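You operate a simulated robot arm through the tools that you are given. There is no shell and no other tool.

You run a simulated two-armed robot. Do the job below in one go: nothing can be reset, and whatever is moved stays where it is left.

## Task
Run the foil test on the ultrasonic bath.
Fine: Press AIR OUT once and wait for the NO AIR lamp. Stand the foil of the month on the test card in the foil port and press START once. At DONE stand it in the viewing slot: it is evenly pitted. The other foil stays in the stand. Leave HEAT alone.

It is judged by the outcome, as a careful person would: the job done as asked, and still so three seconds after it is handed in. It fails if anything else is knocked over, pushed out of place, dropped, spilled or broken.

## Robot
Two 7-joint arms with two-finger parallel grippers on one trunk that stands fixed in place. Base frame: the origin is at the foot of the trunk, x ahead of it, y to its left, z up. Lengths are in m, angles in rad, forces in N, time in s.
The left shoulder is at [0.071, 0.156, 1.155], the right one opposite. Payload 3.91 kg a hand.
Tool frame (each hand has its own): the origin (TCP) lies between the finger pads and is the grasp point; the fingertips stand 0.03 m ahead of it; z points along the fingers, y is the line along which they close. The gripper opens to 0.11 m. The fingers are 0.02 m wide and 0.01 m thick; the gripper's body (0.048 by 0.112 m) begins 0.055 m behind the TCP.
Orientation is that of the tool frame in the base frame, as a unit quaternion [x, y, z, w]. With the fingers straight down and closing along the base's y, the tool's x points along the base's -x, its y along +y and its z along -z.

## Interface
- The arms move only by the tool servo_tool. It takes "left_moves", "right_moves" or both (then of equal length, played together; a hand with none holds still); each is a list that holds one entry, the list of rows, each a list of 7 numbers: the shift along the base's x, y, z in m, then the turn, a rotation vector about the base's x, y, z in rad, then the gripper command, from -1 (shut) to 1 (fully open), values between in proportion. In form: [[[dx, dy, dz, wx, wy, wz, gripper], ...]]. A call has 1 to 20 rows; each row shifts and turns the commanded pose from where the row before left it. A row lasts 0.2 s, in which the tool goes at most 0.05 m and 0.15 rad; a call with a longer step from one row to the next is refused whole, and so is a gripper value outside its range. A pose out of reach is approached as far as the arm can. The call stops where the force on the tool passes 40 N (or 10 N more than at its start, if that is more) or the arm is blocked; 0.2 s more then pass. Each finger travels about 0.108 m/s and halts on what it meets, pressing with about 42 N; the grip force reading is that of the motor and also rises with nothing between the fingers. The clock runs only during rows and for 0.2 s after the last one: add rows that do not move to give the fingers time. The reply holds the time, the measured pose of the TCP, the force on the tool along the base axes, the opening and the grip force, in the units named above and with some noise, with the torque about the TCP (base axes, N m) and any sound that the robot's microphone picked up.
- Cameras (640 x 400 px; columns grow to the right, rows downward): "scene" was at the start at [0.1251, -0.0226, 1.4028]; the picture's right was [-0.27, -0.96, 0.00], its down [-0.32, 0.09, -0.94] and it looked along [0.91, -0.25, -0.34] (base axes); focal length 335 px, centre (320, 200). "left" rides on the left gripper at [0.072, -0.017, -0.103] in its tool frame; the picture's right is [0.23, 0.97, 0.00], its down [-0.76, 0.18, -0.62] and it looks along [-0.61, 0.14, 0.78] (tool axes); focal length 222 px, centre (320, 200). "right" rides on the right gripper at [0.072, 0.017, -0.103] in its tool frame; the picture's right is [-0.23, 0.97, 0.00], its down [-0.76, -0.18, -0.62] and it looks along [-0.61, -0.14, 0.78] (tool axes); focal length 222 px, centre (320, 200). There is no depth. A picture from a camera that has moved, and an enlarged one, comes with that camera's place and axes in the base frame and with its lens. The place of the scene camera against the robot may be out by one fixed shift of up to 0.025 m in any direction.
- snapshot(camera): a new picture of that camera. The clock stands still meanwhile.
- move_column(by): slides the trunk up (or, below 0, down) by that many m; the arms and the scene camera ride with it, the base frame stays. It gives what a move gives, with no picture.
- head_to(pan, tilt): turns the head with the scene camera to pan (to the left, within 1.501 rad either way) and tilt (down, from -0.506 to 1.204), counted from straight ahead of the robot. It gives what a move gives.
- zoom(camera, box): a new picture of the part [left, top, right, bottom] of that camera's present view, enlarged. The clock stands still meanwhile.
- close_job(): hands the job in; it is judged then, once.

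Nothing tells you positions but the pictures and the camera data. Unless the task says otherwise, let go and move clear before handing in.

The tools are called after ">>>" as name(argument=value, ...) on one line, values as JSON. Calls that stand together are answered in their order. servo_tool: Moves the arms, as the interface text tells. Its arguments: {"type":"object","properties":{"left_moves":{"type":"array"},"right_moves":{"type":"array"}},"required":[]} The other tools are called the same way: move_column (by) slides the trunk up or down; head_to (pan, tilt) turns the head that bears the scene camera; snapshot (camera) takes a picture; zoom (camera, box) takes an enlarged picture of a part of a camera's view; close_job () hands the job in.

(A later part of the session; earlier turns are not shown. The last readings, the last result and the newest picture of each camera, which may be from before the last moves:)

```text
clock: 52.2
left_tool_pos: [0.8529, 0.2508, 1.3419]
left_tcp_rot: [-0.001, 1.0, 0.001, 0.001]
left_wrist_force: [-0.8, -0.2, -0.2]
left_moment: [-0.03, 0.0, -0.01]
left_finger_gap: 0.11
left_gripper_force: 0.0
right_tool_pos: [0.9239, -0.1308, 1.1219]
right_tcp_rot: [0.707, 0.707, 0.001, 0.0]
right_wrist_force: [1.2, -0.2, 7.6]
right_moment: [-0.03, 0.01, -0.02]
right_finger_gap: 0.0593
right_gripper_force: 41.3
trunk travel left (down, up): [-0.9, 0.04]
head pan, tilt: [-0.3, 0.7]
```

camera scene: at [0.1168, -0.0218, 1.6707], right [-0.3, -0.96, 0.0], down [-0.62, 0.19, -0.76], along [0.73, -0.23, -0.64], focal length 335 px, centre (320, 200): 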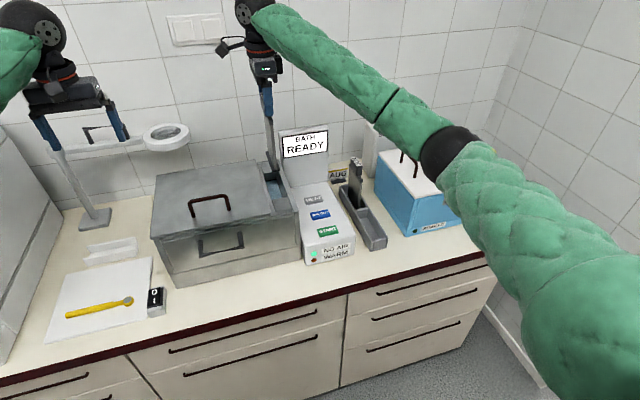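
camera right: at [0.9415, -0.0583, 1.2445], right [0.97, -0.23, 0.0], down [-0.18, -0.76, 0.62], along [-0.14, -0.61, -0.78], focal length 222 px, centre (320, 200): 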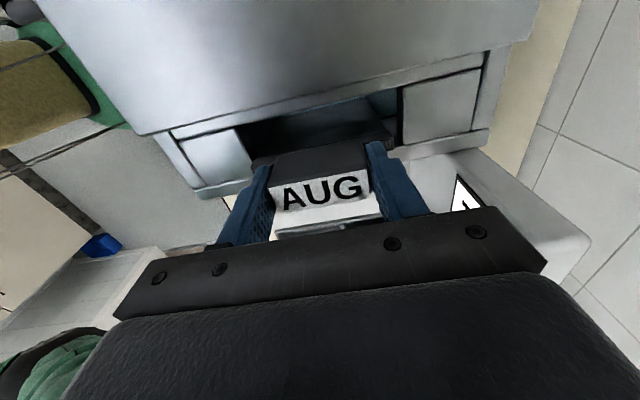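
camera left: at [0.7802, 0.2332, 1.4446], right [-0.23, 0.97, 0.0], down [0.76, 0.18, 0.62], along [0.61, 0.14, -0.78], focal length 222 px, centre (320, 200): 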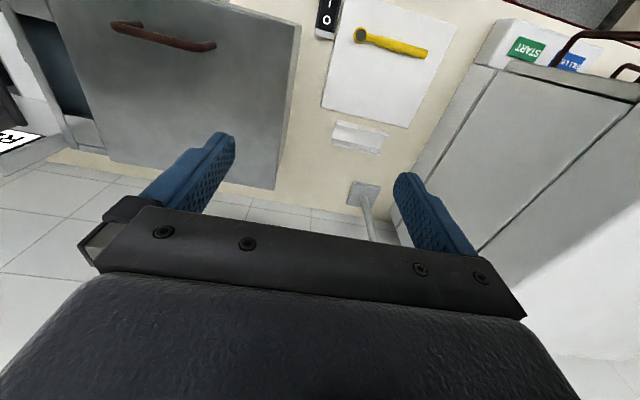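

About 7.6 N upward at TCP z 1.122 means the foil's foot is on the port floor, with the handle just above the rim. I check the view, then ease the load and open the fingers.

>>> zoom(camera="right", box=[220, 60, 420, 240])

>>> servo_tool(right_moves=[[[0, 0, 0.001, 0, 0, 0, -1], [0, 0, 0, 0, 0, 0, 0.3], [0, 0, 0, 0, 0, 0, 0.5], [0, 0, 0, 0, 0, 0, 0.5]]])

>>> snapshot(camera="right")

```text
2.22 times, centred on (320, 150) of right
camera zoom: at [0.9409, -0.0579, 1.2251], right [0.97, -0.23, 0.0], down [-0.18, -0.76, 0.62], along [-0.14, -0.61, -0.78], focal length 494 px, centre (320, 311)
```

zoom: 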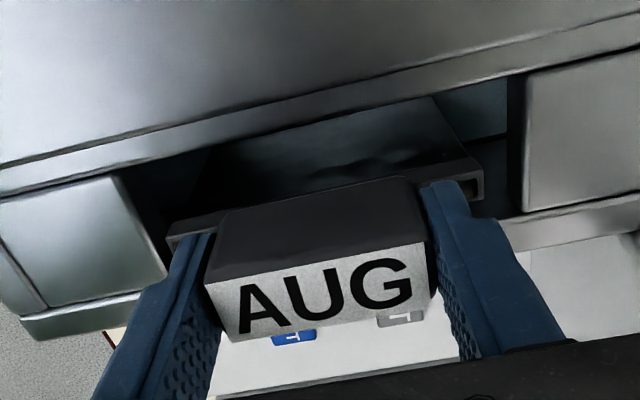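

```text
clock: 53.2
left_tool_pos: [0.8534, 0.2497, 1.3407]
left_tcp_rot: [0.0, 1.0, 0.0, -0.002]
left_wrist_force: [0.3, -0.4, -0.9]
left_moment: [-0.01, -0.02, 0.03]
left_finger_gap: 0.11
left_gripper_force: 0.0
right_tool_pos: [0.9246, -0.131, 1.1211]
right_tcp_rot: [0.707, 0.707, -0.001, 0.0]
right_wrist_force: [-0.3, 0.7, 0.1]
right_moment: [0.03, 0.01, 0.01]
right_finger_gap: 0.0826
right_gripper_force: 0.1
trunk travel left (down, up): [-0.9, 0.04]
head pan, tilt: [-0.3, 0.7]
```

```text
taken
camera right: at [0.942, -0.0575, 1.2247], right [0.97, -0.23, 0.0], down [-0.18, -0.76, 0.62], along [-0.14, -0.61, -0.78], focal length 222 px, centre (320, 200)
```

right: 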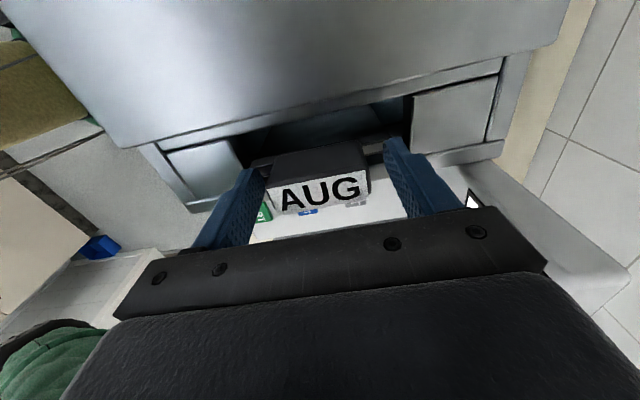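

The foil stands free in the port. I withdraw the right hand straight up, then check the foil is still upright.

>>> servo_tool(right_moves=[[[0, 0, 0.01, 0, 0, 0, 0.5], [0, 0, 0.02, 0, 0, 0, 0.5], [0, 0, 0.03, 0, 0, 0, 0.5], [0, 0, 0.04, 0, 0, 0, 0.5], [0, 0, 0.04, 0, 0, 0, 0.5], [0, 0, 0.02, 0, 0, 0, 0.5], [0, 0, 0, 0, 0, 0, 0.5]]])

>>> snapshot(camera="right")

>>> zoom(camera="right", box=[230, 30, 420, 180])

>>> zoom(camera="scene", box=[230, 100, 360, 270])

```text
clock: 54.9
left_tool_pos: [0.8533, 0.2504, 1.341]
left_tcp_rot: [-0.002, 1.0, 0.0, -0.001]
left_wrist_force: [0.4, 0.4, -1.0]
left_moment: [0.02, 0.01, -0.01]
left_finger_gap: 0.1101
left_gripper_force: 0.0
right_tool_pos: [0.9261, -0.1318, 1.2826]
right_tcp_rot: [0.706, 0.708, -0.001, 0.0]
right_wrist_force: [0.2, 1.1, -0.5]
right_moment: [0.0, 0.04, -0.03]
right_finger_gap: 0.0826
right_gripper_force: 0.1
trunk travel left (down, up): [-0.9, 0.04]
head pan, tilt: [-0.3, 0.7]
```

```text
taken
camera right: at [0.9434, -0.0579, 1.385], right [0.97, -0.23, 0.0], down [-0.18, -0.76, 0.62], along [-0.14, -0.61, -0.78], focal length 222 px, centre (320, 200)
```

right: 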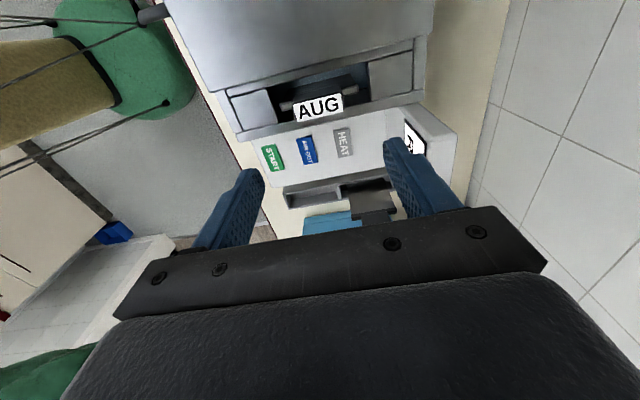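

```text
2.67 times, centred on (325, 105) of right
camera zoom: at [0.9434, -0.0579, 1.385], right [0.97, -0.23, 0.0], down [-0.18, -0.76, 0.62], along [-0.14, -0.61, -0.78], focal length 592 px, centre (307, 453)
```

zoom: 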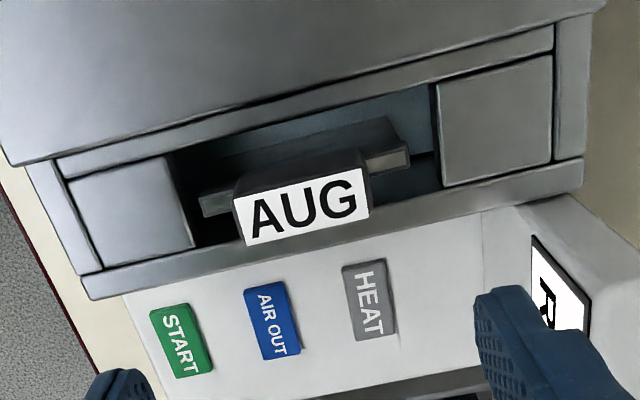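

```text
2.35 times, centred on (295, 185) of scene
camera zoom: at [0.1172, -0.0223, 1.6706], right [-0.3, -0.96, 0.0], down [-0.62, 0.19, -0.76], along [0.73, -0.23, -0.64], focal length 789 px, centre (379, 235)
```

zoom: 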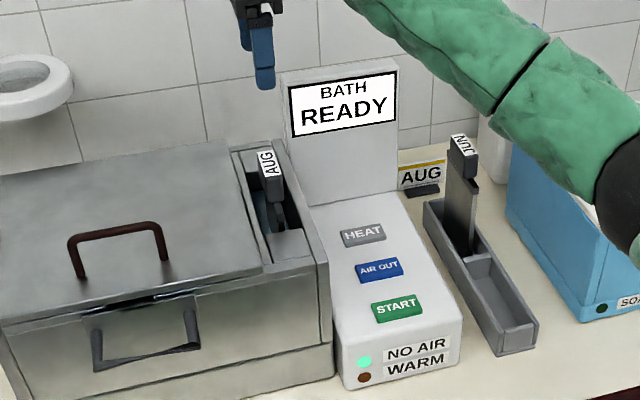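

The foil stands upright in the port, JUN is in place, and NO AIR is still lit. Now I turn the right hand back, close it, and hover above START (0.797, -0.253).

>>> servo_tool(right_moves=[[[-0.01145, -0.01113, 0, 0, 0, 0.1428, -1], [-0.01145, -0.01113, 0, 0, 0, 0.1428, -1], [-0.01145, -0.01113, 0, 0, 0, 0.1428, -1], [-0.01145, -0.01113, 0, 0, 0, 0.1428, -1], [-0.01145, -0.01113, 0, 0, 0, 0.1428, -1], [-0.01145, -0.01113, 0, 0, 0, 0.1428, -1], [-0.01145, -0.01113, 0, 0, 0, 0.1428, -1], [-0.01145, -0.01113, 0, 0, 0, 0.1428, -1], [-0.01145, -0.01113, 0, 0, 0, 0.1428, -1], [-0.01145, -0.01113, 0, 0, 0, 0.1428, -1], [-0.01145, -0.01113, 0, 0, 0, 0.1428, -1], [0, 0, -0.04, 0, 0, 0, -1], [0, 0, -0.04, 0, 0, 0, -1], [0, 0, -0.04, 0, 0, 0, -1], [0, 0, -0.04, 0, 0, 0, -1], [0, 0, -0.04, 0, 0, 0, -1], [0, 0, -0.04, 0, 0, 0, -1], [0, 0, -0.02, 0, 0, 0, -1], [0, 0, 0, 0, 0, 0, -1]]])

>>> snapshot(camera="right")

>>> zoom(camera="scene", box=[230, 100, 360, 270])

```text
clock: 58.9
left_tool_pos: [0.8521, 0.2499, 1.3408]
left_tcp_rot: [-0.001, 1.0, 0.0, -0.001]
left_wrist_force: [0.8, 0.7, 0.3]
left_moment: [-0.03, 0.0, 0.03]
left_finger_gap: 0.1103
left_gripper_force: 0.0
right_tool_pos: [0.7963, -0.2535, 1.0212]
right_tcp_rot: [0.001, 1.0, 0.0, 0.0]
right_wrist_force: [-0.3, 0.4, 0.0]
right_moment: [0.02, -0.01, 0.02]
right_finger_gap: 0.0
right_gripper_force: 38.0
trunk travel left (down, up): [-0.9, 0.04]
head pan, tilt: [-0.3, 0.7]
```

```text
taken
camera right: at [0.7253, -0.2371, 1.1244], right [0.23, 0.97, 0.0], down [0.76, -0.18, 0.62], along [0.61, -0.14, -0.78], focal length 222 px, centre (320, 200)
```

right: 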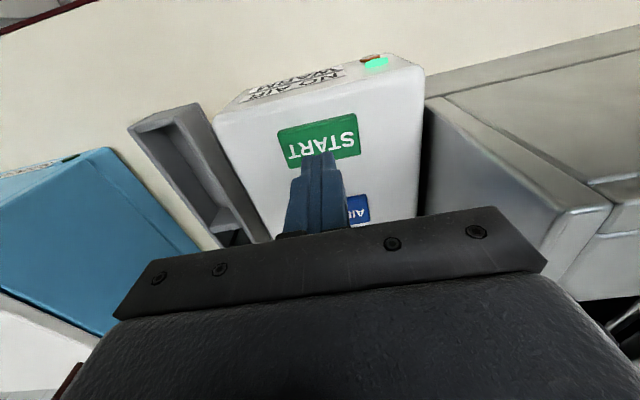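

```text
2.35 times, centred on (295, 185) of scene
camera zoom: at [0.1166, -0.0224, 1.6707], right [-0.3, -0.96, 0.0], down [-0.62, 0.19, -0.76], along [0.73, -0.23, -0.64], focal length 789 px, centre (379, 235)
```

zoom: 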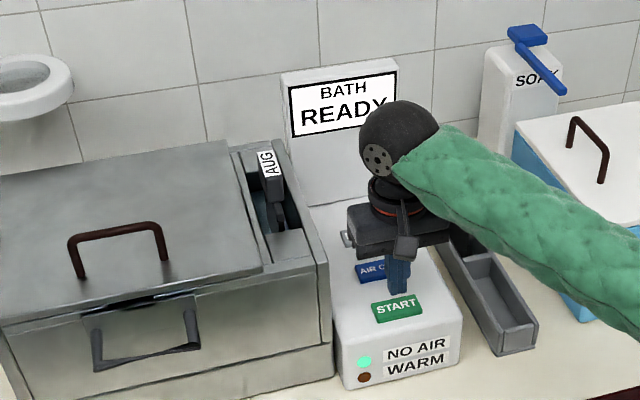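

The fingertips are over START. I press down gently until the click.

>>> servo_tool(right_moves=[[[0, 0, -0.005, 0, 0, 0, -1], [0, 0, -0.005, 0, 0, 0, -1], [0, 0, -0.005, 0, 0, 0, -1], [0, 0, -0.005, 0, 0, 0, -1], [0, 0, -0.003, 0, 0, 0, -1], [0, 0, -0.003, 0, 0, 0, -1]]])

```text
clock: 60.2
left_tool_pos: [0.8532, 0.2506, 1.3411]
left_tcp_rot: [-0.001, 1.0, 0.0, 0.001]
left_wrist_force: [0.4, 0.0, -0.1]
left_moment: [-0.03, 0.02, -0.01]
left_finger_gap: 0.11
left_gripper_force: 0.0
right_tool_pos: [0.7981, -0.253, 0.9958]
right_tcp_rot: [0.0, 1.0, 0.0, 0.0]
right_wrist_force: [-0.3, -0.7, 0.1]
right_moment: [0.02, -0.02, -0.01]
right_finger_gap: 0.0
right_gripper_force: 37.5
trunk travel left (down, up): [-0.9, 0.04]
head pan, tilt: [-0.3, 0.7]
```

>>> servo_tool(right_moves=[[[0, 0, -0.002, 0, 0, 0, -1], [0, 0, -0.002, 0, 0, 0, -1]]])

```text
clock: 60.9
left_tool_pos: [0.8518, 0.2506, 1.3418]
left_tcp_rot: [-0.001, 1.0, 0.0, 0.0]
left_wrist_force: [-0.1, 0.0, 0.9]
left_moment: [0.0, 0.02, 0.03]
left_finger_gap: 0.1098
left_gripper_force: 0.0
right_tool_pos: [0.7984, -0.2537, 0.9926]
right_tcp_rot: [0.0, 1.0, 0.0, 0.0]
right_wrist_force: [0.9, -2.0, 2.8]
right_moment: [0.03, 0.0, -0.04]
right_finger_gap: 0.0001
right_gripper_force: 37.6
trunk travel left (down, up): [-0.9, 0.04]
head pan, tilt: [-0.3, 0.7]
heard: click
```

A click was heard, so START is pressed once. I raise the hand and check the display.

>>> servo_tool(right_moves=[[[0, 0, 0.02, 0, 0, 0, -1], [0, 0, 0.04, 0, 0, 0, -1], [0, 0, 0.04, 0, 0, 0, -1], [0, 0, 0.04, 0, 0, 0, -1], [0, 0, 0.04, 0, 0, 0, -1], [0, 0, 0.04, 0, 0, 0, -1], [0, 0, 0.04, 0, 0, 0, -1], [-0.04, -0.02, 0.01, 0, 0, 0, -1], [-0.04, -0.02, 0, 0, 0, 0, -1]]])

>>> zoom(camera="scene", box=[230, 100, 390, 270])

```text
clock: 62.9
left_tool_pos: [0.8512, 0.2495, 1.3429]
left_tcp_rot: [0.0, 1.0, 0.0, 0.001]
left_wrist_force: [0.3, 0.4, -0.1]
left_moment: [0.01, 0.01, 0.03]
left_finger_gap: 0.1097
left_gripper_force: 0.0
right_tool_pos: [0.7171, -0.2931, 1.2619]
right_tcp_rot: [-0.001, 1.0, 0.0, 0.0]
right_wrist_force: [0.1, -0.2, 0.0]
right_moment: [-0.03, -0.02, 0.0]
right_finger_gap: 0.0002
right_gripper_force: 38.0
trunk travel left (down, up): [-0.9, 0.04]
head pan, tilt: [-0.3, 0.7]
```

```text
2.35 times, centred on (310, 185) of scene
camera zoom: at [0.1148, -0.0238, 1.6709], right [-0.29, -0.96, 0.0], down [-0.61, 0.19, -0.77], along [0.73, -0.22, -0.64], focal length 789 px, centre (344, 235)
```

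zoom: 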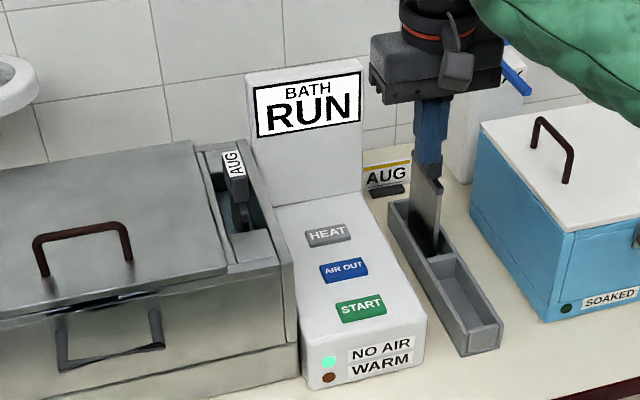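

The bath shows RUN. While it runs, I rehearse the left hand's final pose over the viewing slot (turned +90°, TCP down to about z 1.06) to confirm reach and clearance to the lens.

>>> servo_tool(left_moves=[[[0.0126, 0.0127, -0.0128, 0, 0, 0.1428, 1], [0.0126, 0.0127, -0.0128, 0, 0, 0.1428, 1], [0.0126, 0.0127, -0.0128, 0, 0, 0.1428, 1], [0.0126, 0.0127, -0.0128, 0, 0, 0.1428, 1], [0.0126, 0.0127, -0.0128, 0, 0, 0.1428, 1], [0.0126, 0.0127, -0.0128, 0, 0, 0.1428, 1], [0.0126, 0.0127, -0.0128, 0, 0, 0.1428, 1], [0.0126, 0.0127, -0.0128, 0, 0, 0.1428, 1], [0.0126, 0.0127, -0.0128, 0, 0, 0.1428, 1], [0.0126, 0.0127, -0.0128, 0, 0, 0.1428, 1], [0.0126, 0.0127, -0.0128, 0, 0, 0.1428, 1], [0, 0, -0.035, 0, 0, 0, 1], [0, 0, -0.035, 0, 0, 0, 1], [0, 0, -0.035, 0, 0, 0, 1], [0, 0, -0.035, 0, 0, 0, 1], [0, 0, 0, 0, 0, 0, 1], [0, 0, 0, 0, 0, 0, 1]]])

>>> zoom(camera="left", box=[220, 60, 420, 200])

>>> head_to(pan=0.1, tilt=0.6)

>>> snapshot(camera="scene")

```text
clock: 66.5
left_tool_pos: [0.9924, 0.3889, 1.0608]
left_tcp_rot: [-0.706, 0.708, 0.0, 0.0]
left_wrist_force: [-0.6, -0.4, -0.6]
left_moment: [0.0, 0.01, 0.01]
left_finger_gap: 0.1099
left_gripper_force: 0.1
right_tool_pos: [0.7184, -0.2926, 1.26]
right_tcp_rot: [0.0, 1.0, 0.001, 0.0]
right_wrist_force: [-0.8, 0.9, 0.8]
right_moment: [-0.01, 0.0, 0.03]
right_finger_gap: 0.0
right_gripper_force: 37.6
trunk travel left (down, up): [-0.9, 0.04]
head pan, tilt: [-0.3, 0.7]
```

```text
2.86 times, centred on (320, 130) of left
camera zoom: at [1.0083, 0.3162, 1.1638], right [-0.97, -0.23, 0.0], down [-0.18, 0.76, 0.62], along [-0.14, 0.61, -0.78], focal length 635 px, centre (320, 400)
```

zoom: 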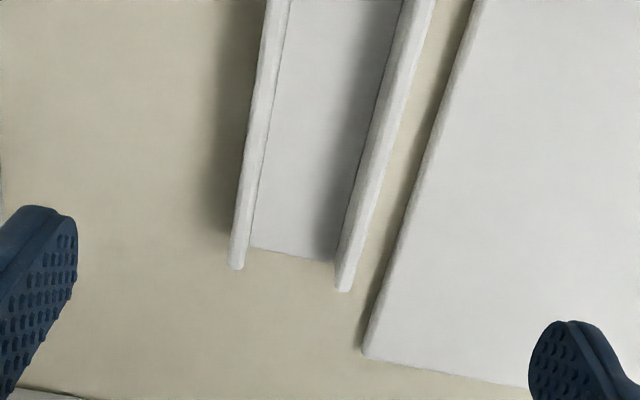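

```text
clock: 67.3
left_tool_pos: [0.9911, 0.3898, 1.0602]
left_tcp_rot: [0.707, -0.707, 0.0, 0.0]
left_wrist_force: [0.2, 0.0, -0.5]
left_moment: [0.02, -0.01, 0.0]
left_finger_gap: 0.1102
left_gripper_force: 0.1
right_tool_pos: [0.7197, -0.2933, 1.2612]
right_tcp_rot: [0.0, 1.0, 0.0, -0.001]
right_wrist_force: [-1.1, 0.4, -0.5]
right_moment: [-0.02, -0.01, -0.02]
right_finger_gap: 0.0001
right_gripper_force: 37.7
trunk travel left (down, up): [-0.9, 0.04]
head pan, tilt: [0.099, 0.6]
```

```text
taken
camera scene: at [0.1236, 0.0113, 1.6793], right [0.1, -1.0, 0.0], down [-0.56, -0.06, -0.82], along [0.82, 0.08, -0.57], focal length 335 px, centre (320, 200)
```

scene: 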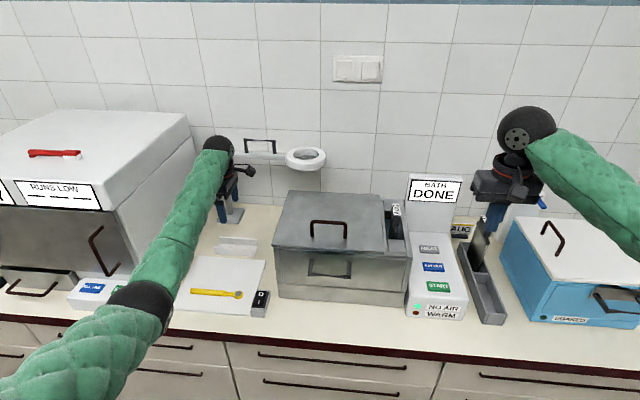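

The display shows DONE already, and the left arm reaches the slot pose fine. I back the right hand off, then bring the left hand (unturned, fingers opened to 0.04 m) above the foil in the port.

>>> servo_tool(left_moves=[[[0, 0, 0.045, 0, 0, 0, 1], [0, 0, 0.045, 0, 0, 0, 1], [0, 0, 0.045, 0, 0, 0, 0.5], [0, 0, 0.045, 0, 0, 0, 0], [0, 0, 0.045, 0, 0, 0, -0.27], [-0.0057, -0.0434, 0, 0, 0, -0.1309, -0.27], [-0.0057, -0.0434, 0, 0, 0, -0.1309, -0.27], [-0.0057, -0.0434, 0, 0, 0, -0.1309, -0.27], [-0.0057, -0.0434, 0, 0, 0, -0.1309, -0.27], [-0.0057, -0.0434, 0, 0, 0, -0.1309, -0.27], [-0.0057, -0.0434, 0, 0, 0, -0.1309, -0.27], [-0.0057, -0.0434, 0, 0, 0, -0.1309, -0.27], [-0.0057, -0.0434, 0, 0, 0, -0.1309, -0.27], [-0.0057, -0.0434, 0, 0, 0, -0.1309, -0.27], [-0.0057, -0.0434, 0, 0, 0, -0.1309, -0.27], [-0.0057, -0.0434, 0, 0, 0, -0.1309, -0.27], [-0.0057, -0.0434, 0, 0, 0, -0.1309, -0.27], [0, 0, 0, 0, 0, 0, -0.27], [0, 0, 0, 0, 0, 0, -0.27]]], right_moves=[[[-0.024, -0.024, 0.008, 0, 0, 0, -1], [-0.024, -0.024, 0.008, 0, 0, 0, -1], [-0.024, -0.024, 0.008, 0, 0, 0, -1], [-0.024, -0.024, 0.008, 0, 0, 0, -1], [-0.024, -0.024, 0.008, 0, 0, 0, -1], [0, 0, 0, 0, 0, 0, -1], [0, 0, 0, 0, 0, 0, -1], [0, 0, 0, 0, 0, 0, -1], [0, 0, 0, 0, 0, 0, -1], [0, 0, 0, 0, 0, 0, -1], [0, 0, 0, 0, 0, 0, -1], [0, 0, 0, 0, 0, 0, -1], [0, 0, 0, 0, 0, 0, -1], [0, 0, 0, 0, 0, 0, -1], [0, 0, 0, 0, 0, 0, -1], [0, 0, 0, 0, 0, 0, -1], [0, 0, 0, 0, 0, 0, -1], [0, 0, 0, 0, 0, 0, -1], [0, 0, 0, 0, 0, 0, -1]]])

>>> snapshot(camera="left")

>>> zoom(camera="left", box=[260, 40, 380, 180])

>>> snapshot(camera="scene")

```text
clock: 71.3
left_tool_pos: [0.9247, -0.1332, 1.289]
left_tcp_rot: [0.0, 1.0, 0.0, 0.0]
left_wrist_force: [-0.1, 0.0, -0.5]
left_moment: [-0.02, -0.01, 0.02]
left_finger_gap: 0.0403
left_gripper_force: 0.0
right_tool_pos: [0.5992, -0.4124, 1.3008]
right_tcp_rot: [0.001, 1.0, 0.0, 0.0]
right_wrist_force: [0.1, -0.2, -0.3]
right_moment: [0.03, 0.04, -0.01]
right_finger_gap: 0.0002
right_gripper_force: 37.7
trunk travel left (down, up): [-0.9, 0.04]
head pan, tilt: [0.099, 0.6]
```

```text
taken
camera left: at [0.8522, -0.1504, 1.3916], right [-0.23, 0.97, 0.0], down [0.76, 0.18, 0.62], along [0.61, 0.14, -0.78], focal length 222 px, centre (320, 200)
```

left: 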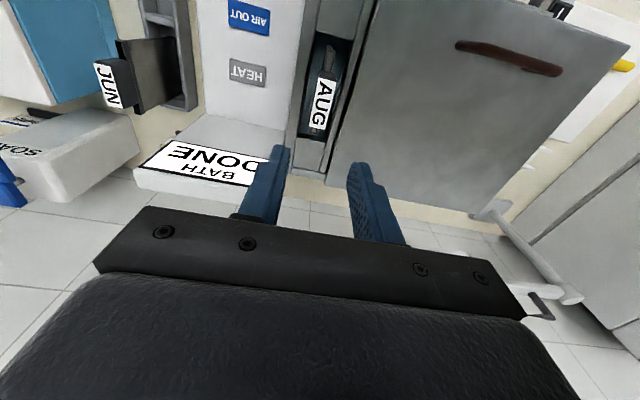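

```text
2.86 times, centred on (320, 110) of left
camera zoom: at [0.8522, -0.1504, 1.3916], right [-0.23, 0.97, 0.0], down [0.76, 0.18, 0.62], along [0.61, 0.14, -0.78], focal length 635 px, centre (320, 457)
```

zoom: 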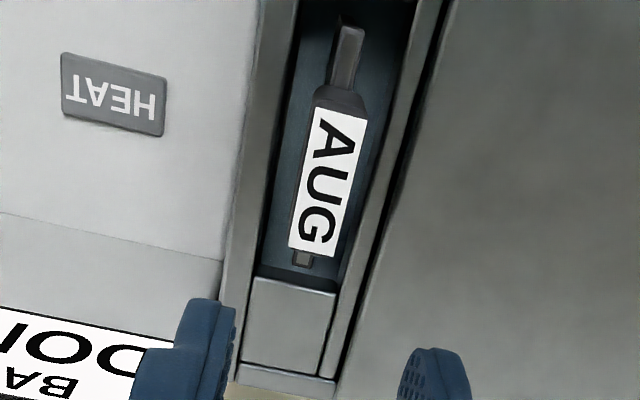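

```text
taken
camera scene: at [0.1234, 0.0109, 1.6793], right [0.1, -1.0, 0.0], down [-0.56, -0.06, -0.82], along [0.82, 0.08, -0.57], focal length 335 px, centre (320, 200)
```

scene: 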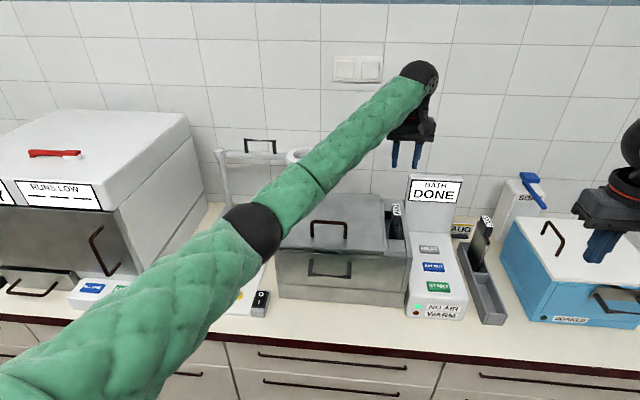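

The AUG handle in the port is centred at (0.924, -0.131), directly beneath the hand. I descend with the fingers straddling its thin sides, stopping with the fingertips just above the rim.

>>> servo_tool(left_moves=[[[0, 0, -0.035, 0, 0, 0, -0.27], [0, 0, -0.035, 0, 0, 0, -0.27], [0, 0, -0.035, 0, 0, 0, -0.27], [0, 0, -0.03, 0, 0, 0, -0.27], [0, 0, -0.015, 0, 0, 0, -0.27], [0, 0, -0.01, 0, 0, 0, -0.27], [0, 0, -0.0077, 0, 0, 0, -0.27], [0, 0, 0, 0, 0, 0, -0.27]]])

>>> snapshot(camera="left")

>>> zoom(camera="left", box=[250, 90, 390, 230])

```text
clock: 73.1
left_tool_pos: [0.9231, -0.1316, 1.1192]
left_tcp_rot: [-0.001, 1.0, 0.0, 0.0]
left_wrist_force: [-0.2, -0.5, 0.2]
left_moment: [-0.01, -0.01, -0.01]
left_finger_gap: 0.0403
left_gripper_force: 0.1
right_tool_pos: [0.5982, -0.4114, 1.3019]
right_tcp_rot: [0.0, 1.0, 0.0, 0.0]
right_wrist_force: [-0.3, -0.4, -1.0]
right_moment: [0.0, -0.02, -0.02]
right_finger_gap: 0.0002
right_gripper_force: 37.2
trunk travel left (down, up): [-0.9, 0.04]
head pan, tilt: [0.099, 0.6]
```

```text
taken
camera left: at [0.852, -0.1498, 1.2225], right [-0.23, 0.97, 0.0], down [0.76, 0.18, 0.62], along [0.61, 0.14, -0.78], focal length 222 px, centre (320, 200)
```

left: 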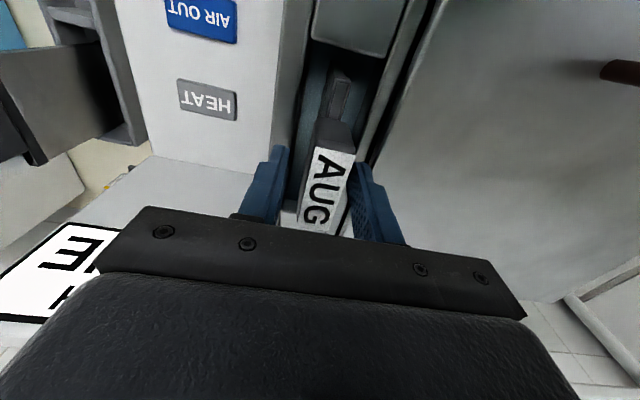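

```text
2.86 times, centred on (320, 160) of left
camera zoom: at [0.852, -0.1498, 1.2225], right [-0.23, 0.97, 0.0], down [0.76, 0.18, 0.62], along [0.61, 0.14, -0.78], focal length 635 px, centre (320, 314)
```

zoom: 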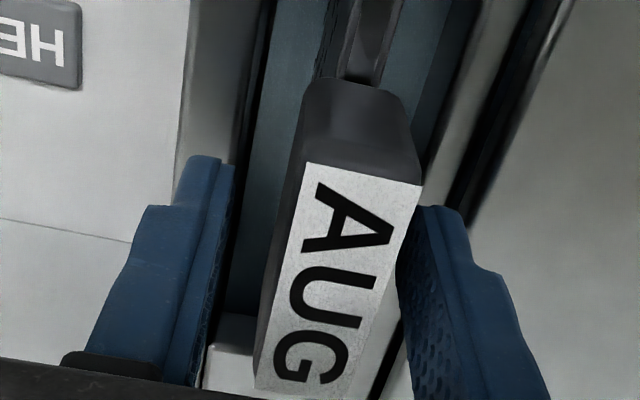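

The fingers straddle the handle with about 9 mm clearance each side. I close the grip.

>>> servo_tool(left_moves=[[[0, 0, 0, 0, 0, 0, -1], [0, 0, 0, 0, 0, 0, -1], [0, 0, 0, 0, 0, 0, -1], [0, 0, 0, 0, 0, 0, -1]]])

>>> snapshot(camera="left")

```text
clock: 74.1
left_tool_pos: [0.9238, -0.1321, 1.1195]
left_tcp_rot: [0.0, 1.0, 0.0, 0.0]
left_wrist_force: [0.4, -0.5, -0.2]
left_moment: [0.03, -0.03, 0.04]
left_finger_gap: 0.021
left_gripper_force: 41.9
right_tool_pos: [0.5986, -0.4124, 1.2996]
right_tcp_rot: [0.0, 1.0, 0.0, 0.0]
right_wrist_force: [-0.6, -0.7, -1.0]
right_moment: [0.02, 0.01, 0.03]
right_finger_gap: 0.0002
right_gripper_force: 38.1
trunk travel left (down, up): [-0.9, 0.04]
head pan, tilt: [0.099, 0.6]
```

```text
taken
camera left: at [0.8521, -0.1499, 1.2225], right [-0.23, 0.97, 0.0], down [0.76, 0.18, 0.62], along [0.61, 0.14, -0.78], focal length 222 px, centre (320, 200)
```

left: 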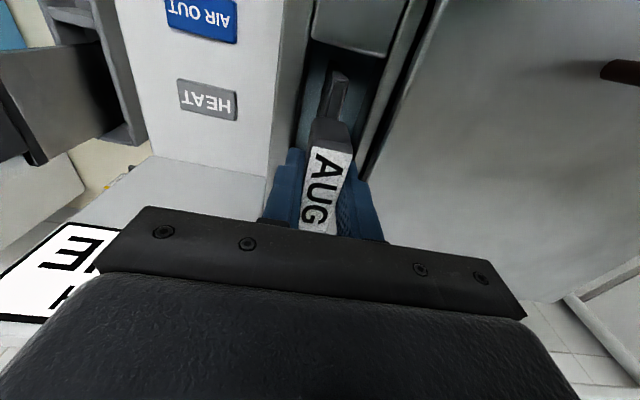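

The foil is gripped at 0.021 m thickness with 42 N. I lift it straight up out of the port until its foot clears the lid and lid handle.

>>> servo_tool(left_moves=[[[0, 0, 0.01, 0, 0, 0, -1], [0, 0, 0.015, 0, 0, 0, -1], [0, 0, 0.02, 0, 0, 0, -1], [0, 0, 0.025, 0, 0, 0, -1], [0, 0, 0.03, 0, 0, 0, -1], [0, 0, 0.03, 0, 0, 0, -1], [0, 0, 0.03, 0, 0, 0, -1], [0, 0, 0.03, 0, 0, 0, -1], [0, 0, 0.03, 0, 0, 0, -1], [0, 0, 0.03, 0, 0, 0, -1], [0, 0, 0.02, 0, 0, 0, -1], [0, 0, 0, 0, 0, 0, -1]]])

>>> snapshot(camera="scene")

>>> snapshot(camera="left")

```text
clock: 76.7
left_tool_pos: [0.9255, -0.1318, 1.3892]
left_tcp_rot: [0.0, 1.0, 0.001, -0.001]
left_wrist_force: [0.2, 0.0, -1.5]
left_moment: [0.04, -0.01, -0.03]
left_finger_gap: 0.0212
left_gripper_force: 42.3
right_tool_pos: [0.5999, -0.4112, 1.301]
right_tcp_rot: [0.0, 1.0, 0.0, 0.0]
right_wrist_force: [-0.3, -0.4, -0.4]
right_moment: [0.0, 0.0, 0.05]
right_finger_gap: 0.0
right_gripper_force: 38.0
trunk travel left (down, up): [-0.9, 0.04]
head pan, tilt: [0.099, 0.6]
```

```text
taken
camera scene: at [0.124, 0.011, 1.6793], right [0.1, -1.0, 0.0], down [-0.56, -0.06, -0.82], along [0.82, 0.08, -0.57], focal length 335 px, centre (320, 200)
```

scene: 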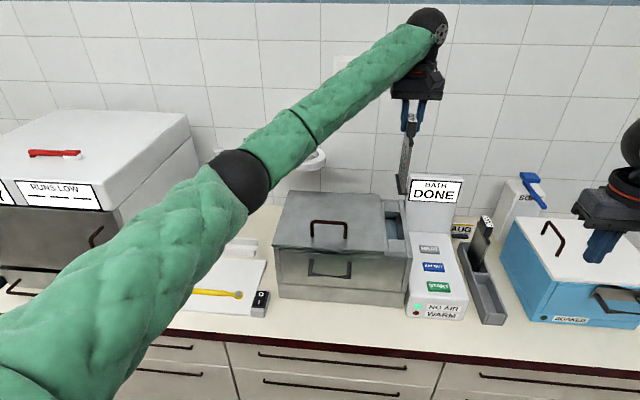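

```text
taken
camera left: at [0.8531, -0.1497, 1.4917], right [-0.23, 0.97, 0.0], down [0.76, 0.18, 0.62], along [0.61, 0.14, -0.78], focal length 222 px, centre (320, 200)
```

left: 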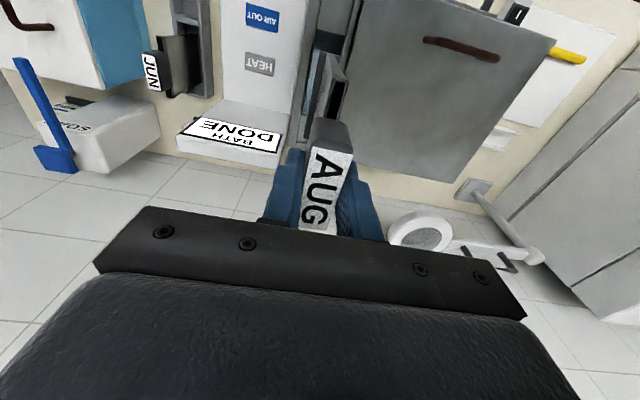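

The foil is out cleanly with its foot above everything. I carry it left while turning it +90°, then forward over the viewing slot at a safe height.

>>> servo_tool(left_moves=[[[0, 0.02, 0, 0, 0, 0.06, -1], [0, 0.03903, 0, 0, 0, 0.11619, -1], [0, 0.03903, 0, 0, 0, 0.11619, -1], [0, 0.03903, 0, 0, 0, 0.11619, -1], [0, 0.03903, 0, 0, 0, 0.11619, -1], [0, 0.03903, 0, 0, 0, 0.11619, -1], [0, 0.03903, 0, 0, 0, 0.11619, -1], [0, 0.03903, 0, 0, 0, 0.11619, -1], [0, 0.03903, 0, 0, 0, 0.11619, -1], [0, 0.03903, 0, 0, 0, 0.11619, -1], [0, 0.03903, 0, 0, 0, 0.11619, -1], [0, 0.03903, 0, 0, 0, 0.11619, -1], [0, 0.03903, 0, 0, 0, 0.11619, -1], [0, 0.03234, 0, 0, 0, 0.11653, -1], [0.02, 0, 0, 0, 0, 0, -1], [0.0267, 0, 0, 0, 0, 0, -1], [0.02, 0, 0, 0, 0, 0, -1], [0, 0, 0, 0, 0, 0, -1], [0, 0, 0, 0, 0, 0, -1]]])

>>> snapshot(camera="left")

>>> head_to(pan=0.4, tilt=0.6)

>>> snapshot(camera="scene")

```text
clock: 80.7
left_tool_pos: [0.9929, 0.3893, 1.3885]
left_tcp_rot: [0.708, -0.707, 0.0, 0.0]
left_wrist_force: [-0.2, -0.3, 0.0]
left_moment: [0.0, 0.0, -0.02]
left_finger_gap: 0.0212
left_gripper_force: 42.2
right_tool_pos: [0.5985, -0.4114, 1.3002]
right_tcp_rot: [0.0, 1.0, 0.001, 0.0]
right_wrist_force: [-0.4, -0.2, 0.4]
right_moment: [-0.01, 0.02, 0.02]
right_finger_gap: 0.0
right_gripper_force: 37.3
trunk travel left (down, up): [-0.9, 0.04]
head pan, tilt: [0.099, 0.6]
```

```text
taken
camera left: at [1.0093, 0.3161, 1.4915], right [-0.97, -0.23, 0.0], down [-0.18, 0.76, 0.62], along [-0.14, 0.61, -0.78], focal length 222 px, centre (320, 200)
```

left: 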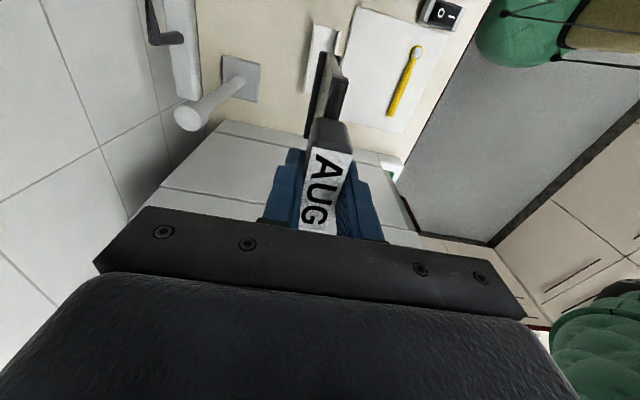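

```text
clock: 81.5
left_tool_pos: [0.9924, 0.3887, 1.3876]
left_tcp_rot: [0.707, -0.707, 0.0, 0.0]
left_wrist_force: [0.4, 0.0, -0.9]
left_moment: [-0.01, -0.02, 0.03]
left_finger_gap: 0.0213
left_gripper_force: 42.2
right_tool_pos: [0.5992, -0.4122, 1.3006]
right_tcp_rot: [-0.001, 1.0, 0.0, 0.001]
right_wrist_force: [0.0, -0.1, 0.0]
right_moment: [0.02, -0.01, 0.02]
right_finger_gap: 0.0
right_gripper_force: 38.1
trunk travel left (down, up): [-0.9, 0.04]
head pan, tilt: [0.4, 0.6]
```

```text
taken
camera scene: at [0.1172, 0.0369, 1.6793], right [0.39, -0.92, 0.0], down [-0.52, -0.22, -0.82], along [0.76, 0.32, -0.57], focal length 335 px, centre (320, 200)
```

scene: 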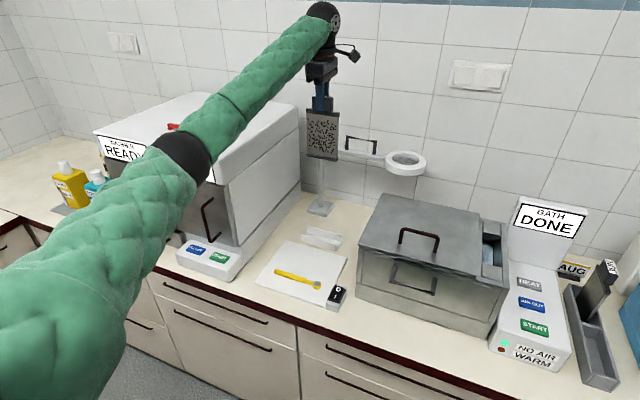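

The foil now shows dark, even pitting. I lower it toward the channel, stopping with the foot about 2–3 cm above the wall tops to check alignment.

>>> servo_tool(left_moves=[[[0, 0, -0.03, 0, 0, 0, -1], [0, 0, -0.035, 0, 0, 0, -1], [0, 0, -0.035, 0, 0, 0, -1], [0, 0, -0.035, 0, 0, 0, -1], [0, 0, -0.035, 0, 0, 0, -1], [0, 0, -0.035, 0, 0, 0, -1], [0, 0, -0.035, 0, 0, 0, -1], [0, 0, -0.03, 0, 0, 0, -1], [0, 0, -0.01, 0, 0, 0, -1], [0, 0, 0, 0, 0, 0, -1], [0, 0, 0, 0, 0, 0, -1]]])

>>> zoom(camera="left", box=[240, 60, 400, 220])

>>> zoom(camera="scene", box=[260, 130, 400, 290])

```text
clock: 83.9
left_tool_pos: [0.9901, 0.3893, 1.1095]
left_tcp_rot: [0.708, -0.706, 0.0, 0.0]
left_wrist_force: [-0.6, 0.1, -1.1]
left_moment: [0.0, 0.01, 0.03]
left_finger_gap: 0.0215
left_gripper_force: 41.7
right_tool_pos: [0.5988, -0.4109, 1.302]
right_tcp_rot: [0.0, 1.0, 0.0, 0.0]
right_wrist_force: [-0.6, -1.3, 0.1]
right_moment: [0.0, 0.0, -0.01]
right_finger_gap: 0.0
right_gripper_force: 37.8
trunk travel left (down, up): [-0.9, 0.04]
head pan, tilt: [0.4, 0.6]
```

```text
2.50 times, centred on (320, 140) of left
camera zoom: at [1.0079, 0.3163, 1.2128], right [-0.97, -0.23, 0.0], down [-0.18, 0.76, 0.62], along [-0.14, 0.61, -0.78], focal length 555 px, centre (320, 350)
```

zoom: 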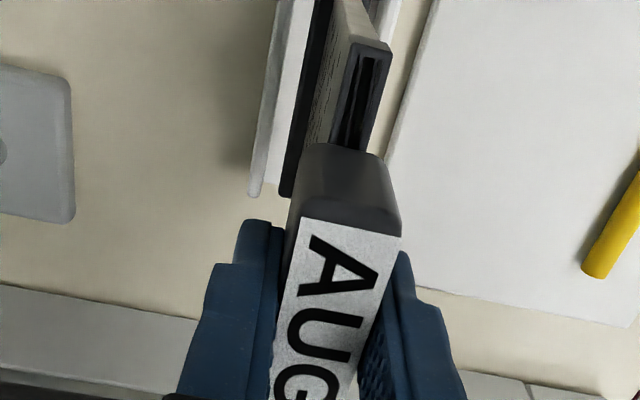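

```text
2.50 times, centred on (330, 210) of scene
camera zoom: at [0.1171, 0.0369, 1.6793], right [0.39, -0.92, 0.0], down [-0.52, -0.22, -0.82], along [0.76, 0.32, -0.57], focal length 838 px, centre (295, 175)
```

zoom: 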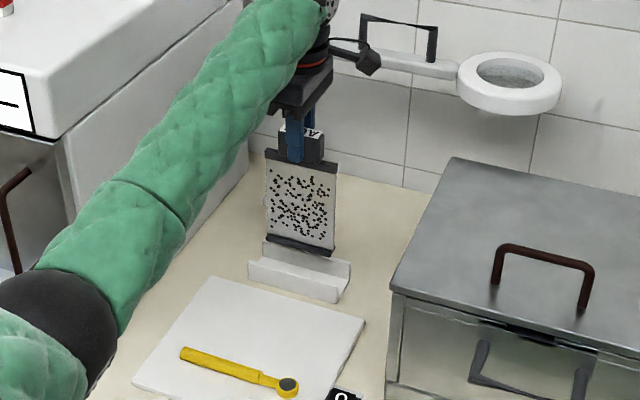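

The foot is centred over the channel (about 11–12 mm clearance each side). I lower in small steps until the foot touches the channel floor.

>>> servo_tool(left_moves=[[[0, 0, -0.01, 0, 0, 0, -1], [0, 0, -0.01, 0, 0, 0, -1], [0, 0, -0.01, 0, 0, 0, -1], [0, 0, -0.01, 0, 0, 0, -1], [0, 0, -0.008, 0, 0, 0, -1], [0, 0, 0, 0, 0, 0, -1]]])

>>> zoom(camera="scene", box=[270, 170, 370, 270])

```text
clock: 85.3
left_tool_pos: [0.9904, 0.3889, 1.0607]
left_tcp_rot: [0.707, -0.707, 0.0, 0.0]
left_wrist_force: [1.0, 0.0, -0.6]
left_moment: [0.03, 0.03, 0.01]
left_finger_gap: 0.0212
left_gripper_force: 41.7
right_tool_pos: [0.5983, -0.4124, 1.3008]
right_tcp_rot: [0.0, 1.0, 0.0, -0.001]
right_wrist_force: [0.5, 0.4, 0.0]
right_moment: [0.0, -0.01, 0.0]
right_finger_gap: 0.0001
right_gripper_force: 37.5
trunk travel left (down, up): [-0.9, 0.04]
head pan, tilt: [0.4, 0.6]
```

```text
4.00 times, centred on (320, 220) of scene
camera zoom: at [0.117, 0.037, 1.6793], right [0.39, -0.92, 0.0], down [-0.52, -0.22, -0.82], along [0.76, 0.32, -0.57], focal length 1341 px, centre (320, 120)
```

zoom: 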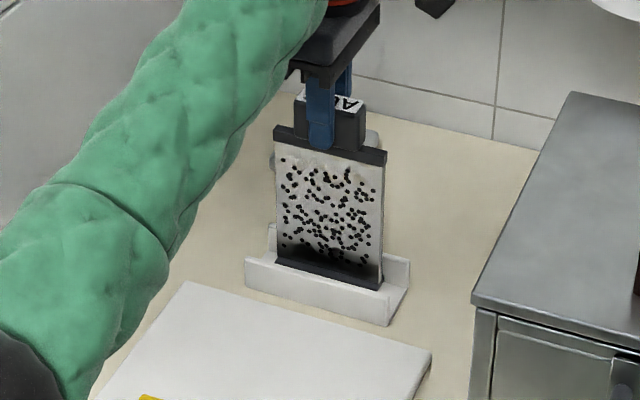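

The foot is between the channel walls. I continue with finer steps to contact.

>>> servo_tool(left_moves=[[[0, 0, -0.004, 0, 0, 0, -1], [0, 0, -0.004, 0, 0, 0, -1], [0, 0, -0.004, 0, 0, 0, -1], [0, 0, 0, 0, 0, 0, -1]]])

```text
clock: 86.3
left_tool_pos: [0.991, 0.3894, 1.0495]
left_tcp_rot: [0.708, -0.706, 0.0, 0.001]
left_wrist_force: [0.3, 1.4, 7.2]
left_moment: [-0.07, -0.13, 0.02]
left_finger_gap: 0.0213
left_gripper_force: 42.1
right_tool_pos: [0.5988, -0.4108, 1.3019]
right_tcp_rot: [0.001, 1.0, 0.0, 0.0]
right_wrist_force: [-0.1, 0.1, -0.8]
right_moment: [0.0, -0.03, -0.02]
right_finger_gap: 0.0
right_gripper_force: 37.9
trunk travel left (down, up): [-0.9, 0.04]
head pan, tilt: [0.4, 0.6]
```

About 7 N upward: the foot has touched down at TCP z 1.049. I check the views to be sure it sits on the floor and not on a wall.

>>> zoom(camera="scene", box=[280, 190, 350, 260])

>>> zoom(camera="left", box=[240, 60, 400, 220])

```text
5.71 times, centred on (315, 225) of scene
camera zoom: at [0.1162, 0.0368, 1.6795], right [0.39, -0.92, 0.0], down [-0.52, -0.22, -0.83], along [0.76, 0.32, -0.56], focal length 1916 px, centre (349, 57)
```

zoom: 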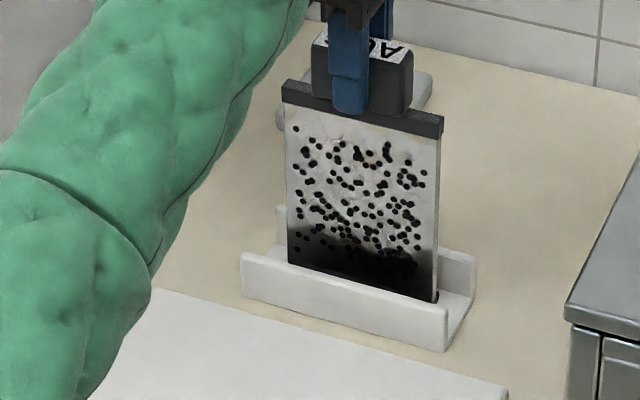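

```text
2.50 times, centred on (320, 140) of left
camera zoom: at [1.0071, 0.3161, 1.1531], right [-0.97, -0.23, 0.0], down [-0.18, 0.76, 0.62], along [-0.14, 0.61, -0.78], focal length 555 px, centre (320, 350)
```

zoom: 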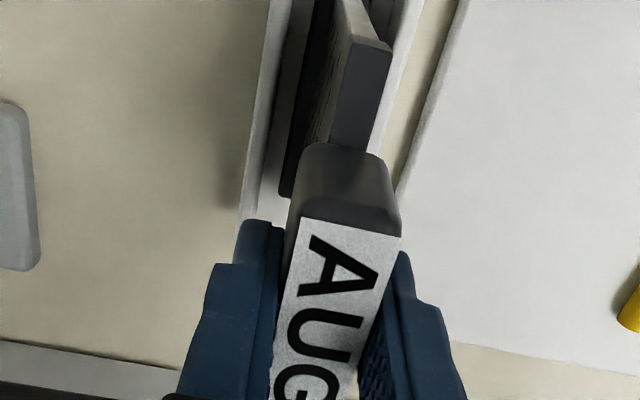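

The foil stands on the channel floor, upright, between both walls, with clear pitting. I ease the load and open the fingers.

>>> servo_tool(left_moves=[[[0, 0, 0.001, 0, 0, 0, -1], [0, 0, 0, 0, 0, 0, -0.4], [0, 0, 0, 0, 0, 0, -0.2], [0, 0, 0, 0, 0, 0, -0.2], [0, 0, 0, 0, 0, 0, -0.2]]])

>>> zoom(camera="left", box=[240, 60, 400, 220])

>>> zoom(camera="scene", box=[280, 170, 370, 260])

```text
clock: 87.5
left_tool_pos: [0.99, 0.3894, 1.05]
left_tcp_rot: [0.708, -0.707, 0.0, 0.0]
left_wrist_force: [0.5, 0.4, 0.0]
left_moment: [-0.03, 0.01, 0.01]
left_finger_gap: 0.0439
left_gripper_force: 0.1
right_tool_pos: [0.5981, -0.4116, 1.3007]
right_tcp_rot: [0.0, 1.0, -0.001, 0.0]
right_wrist_force: [-0.1, -1.3, -0.5]
right_moment: [0.03, 0.01, -0.03]
right_finger_gap: 0.0
right_gripper_force: 38.1
trunk travel left (down, up): [-0.9, 0.04]
head pan, tilt: [0.4, 0.6]
```

```text
2.50 times, centred on (320, 140) of left
camera zoom: at [1.0076, 0.3162, 1.1528], right [-0.97, -0.23, 0.0], down [-0.18, 0.76, 0.62], along [-0.14, 0.61, -0.78], focal length 555 px, centre (320, 350)
```

zoom: 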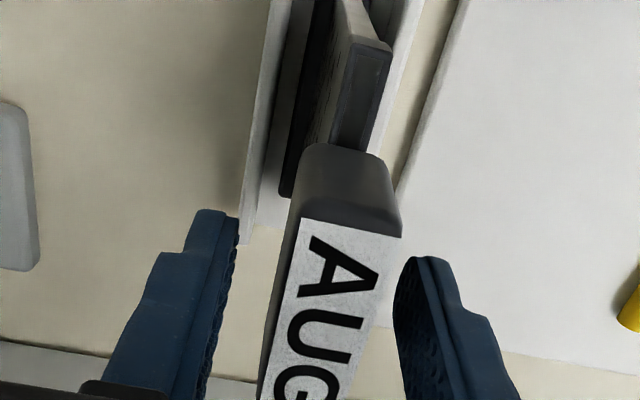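

```text
4.44 times, centred on (325, 215) of scene
camera zoom: at [0.1169, 0.0369, 1.6793], right [0.39, -0.92, 0.0], down [-0.52, -0.22, -0.82], along [0.76, 0.32, -0.57], focal length 1490 px, centre (298, 133)
```

zoom: 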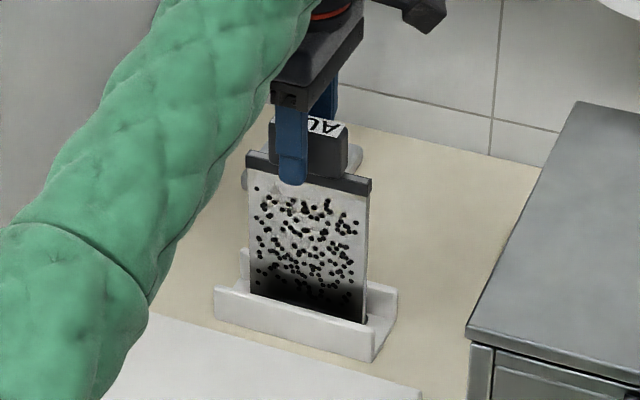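

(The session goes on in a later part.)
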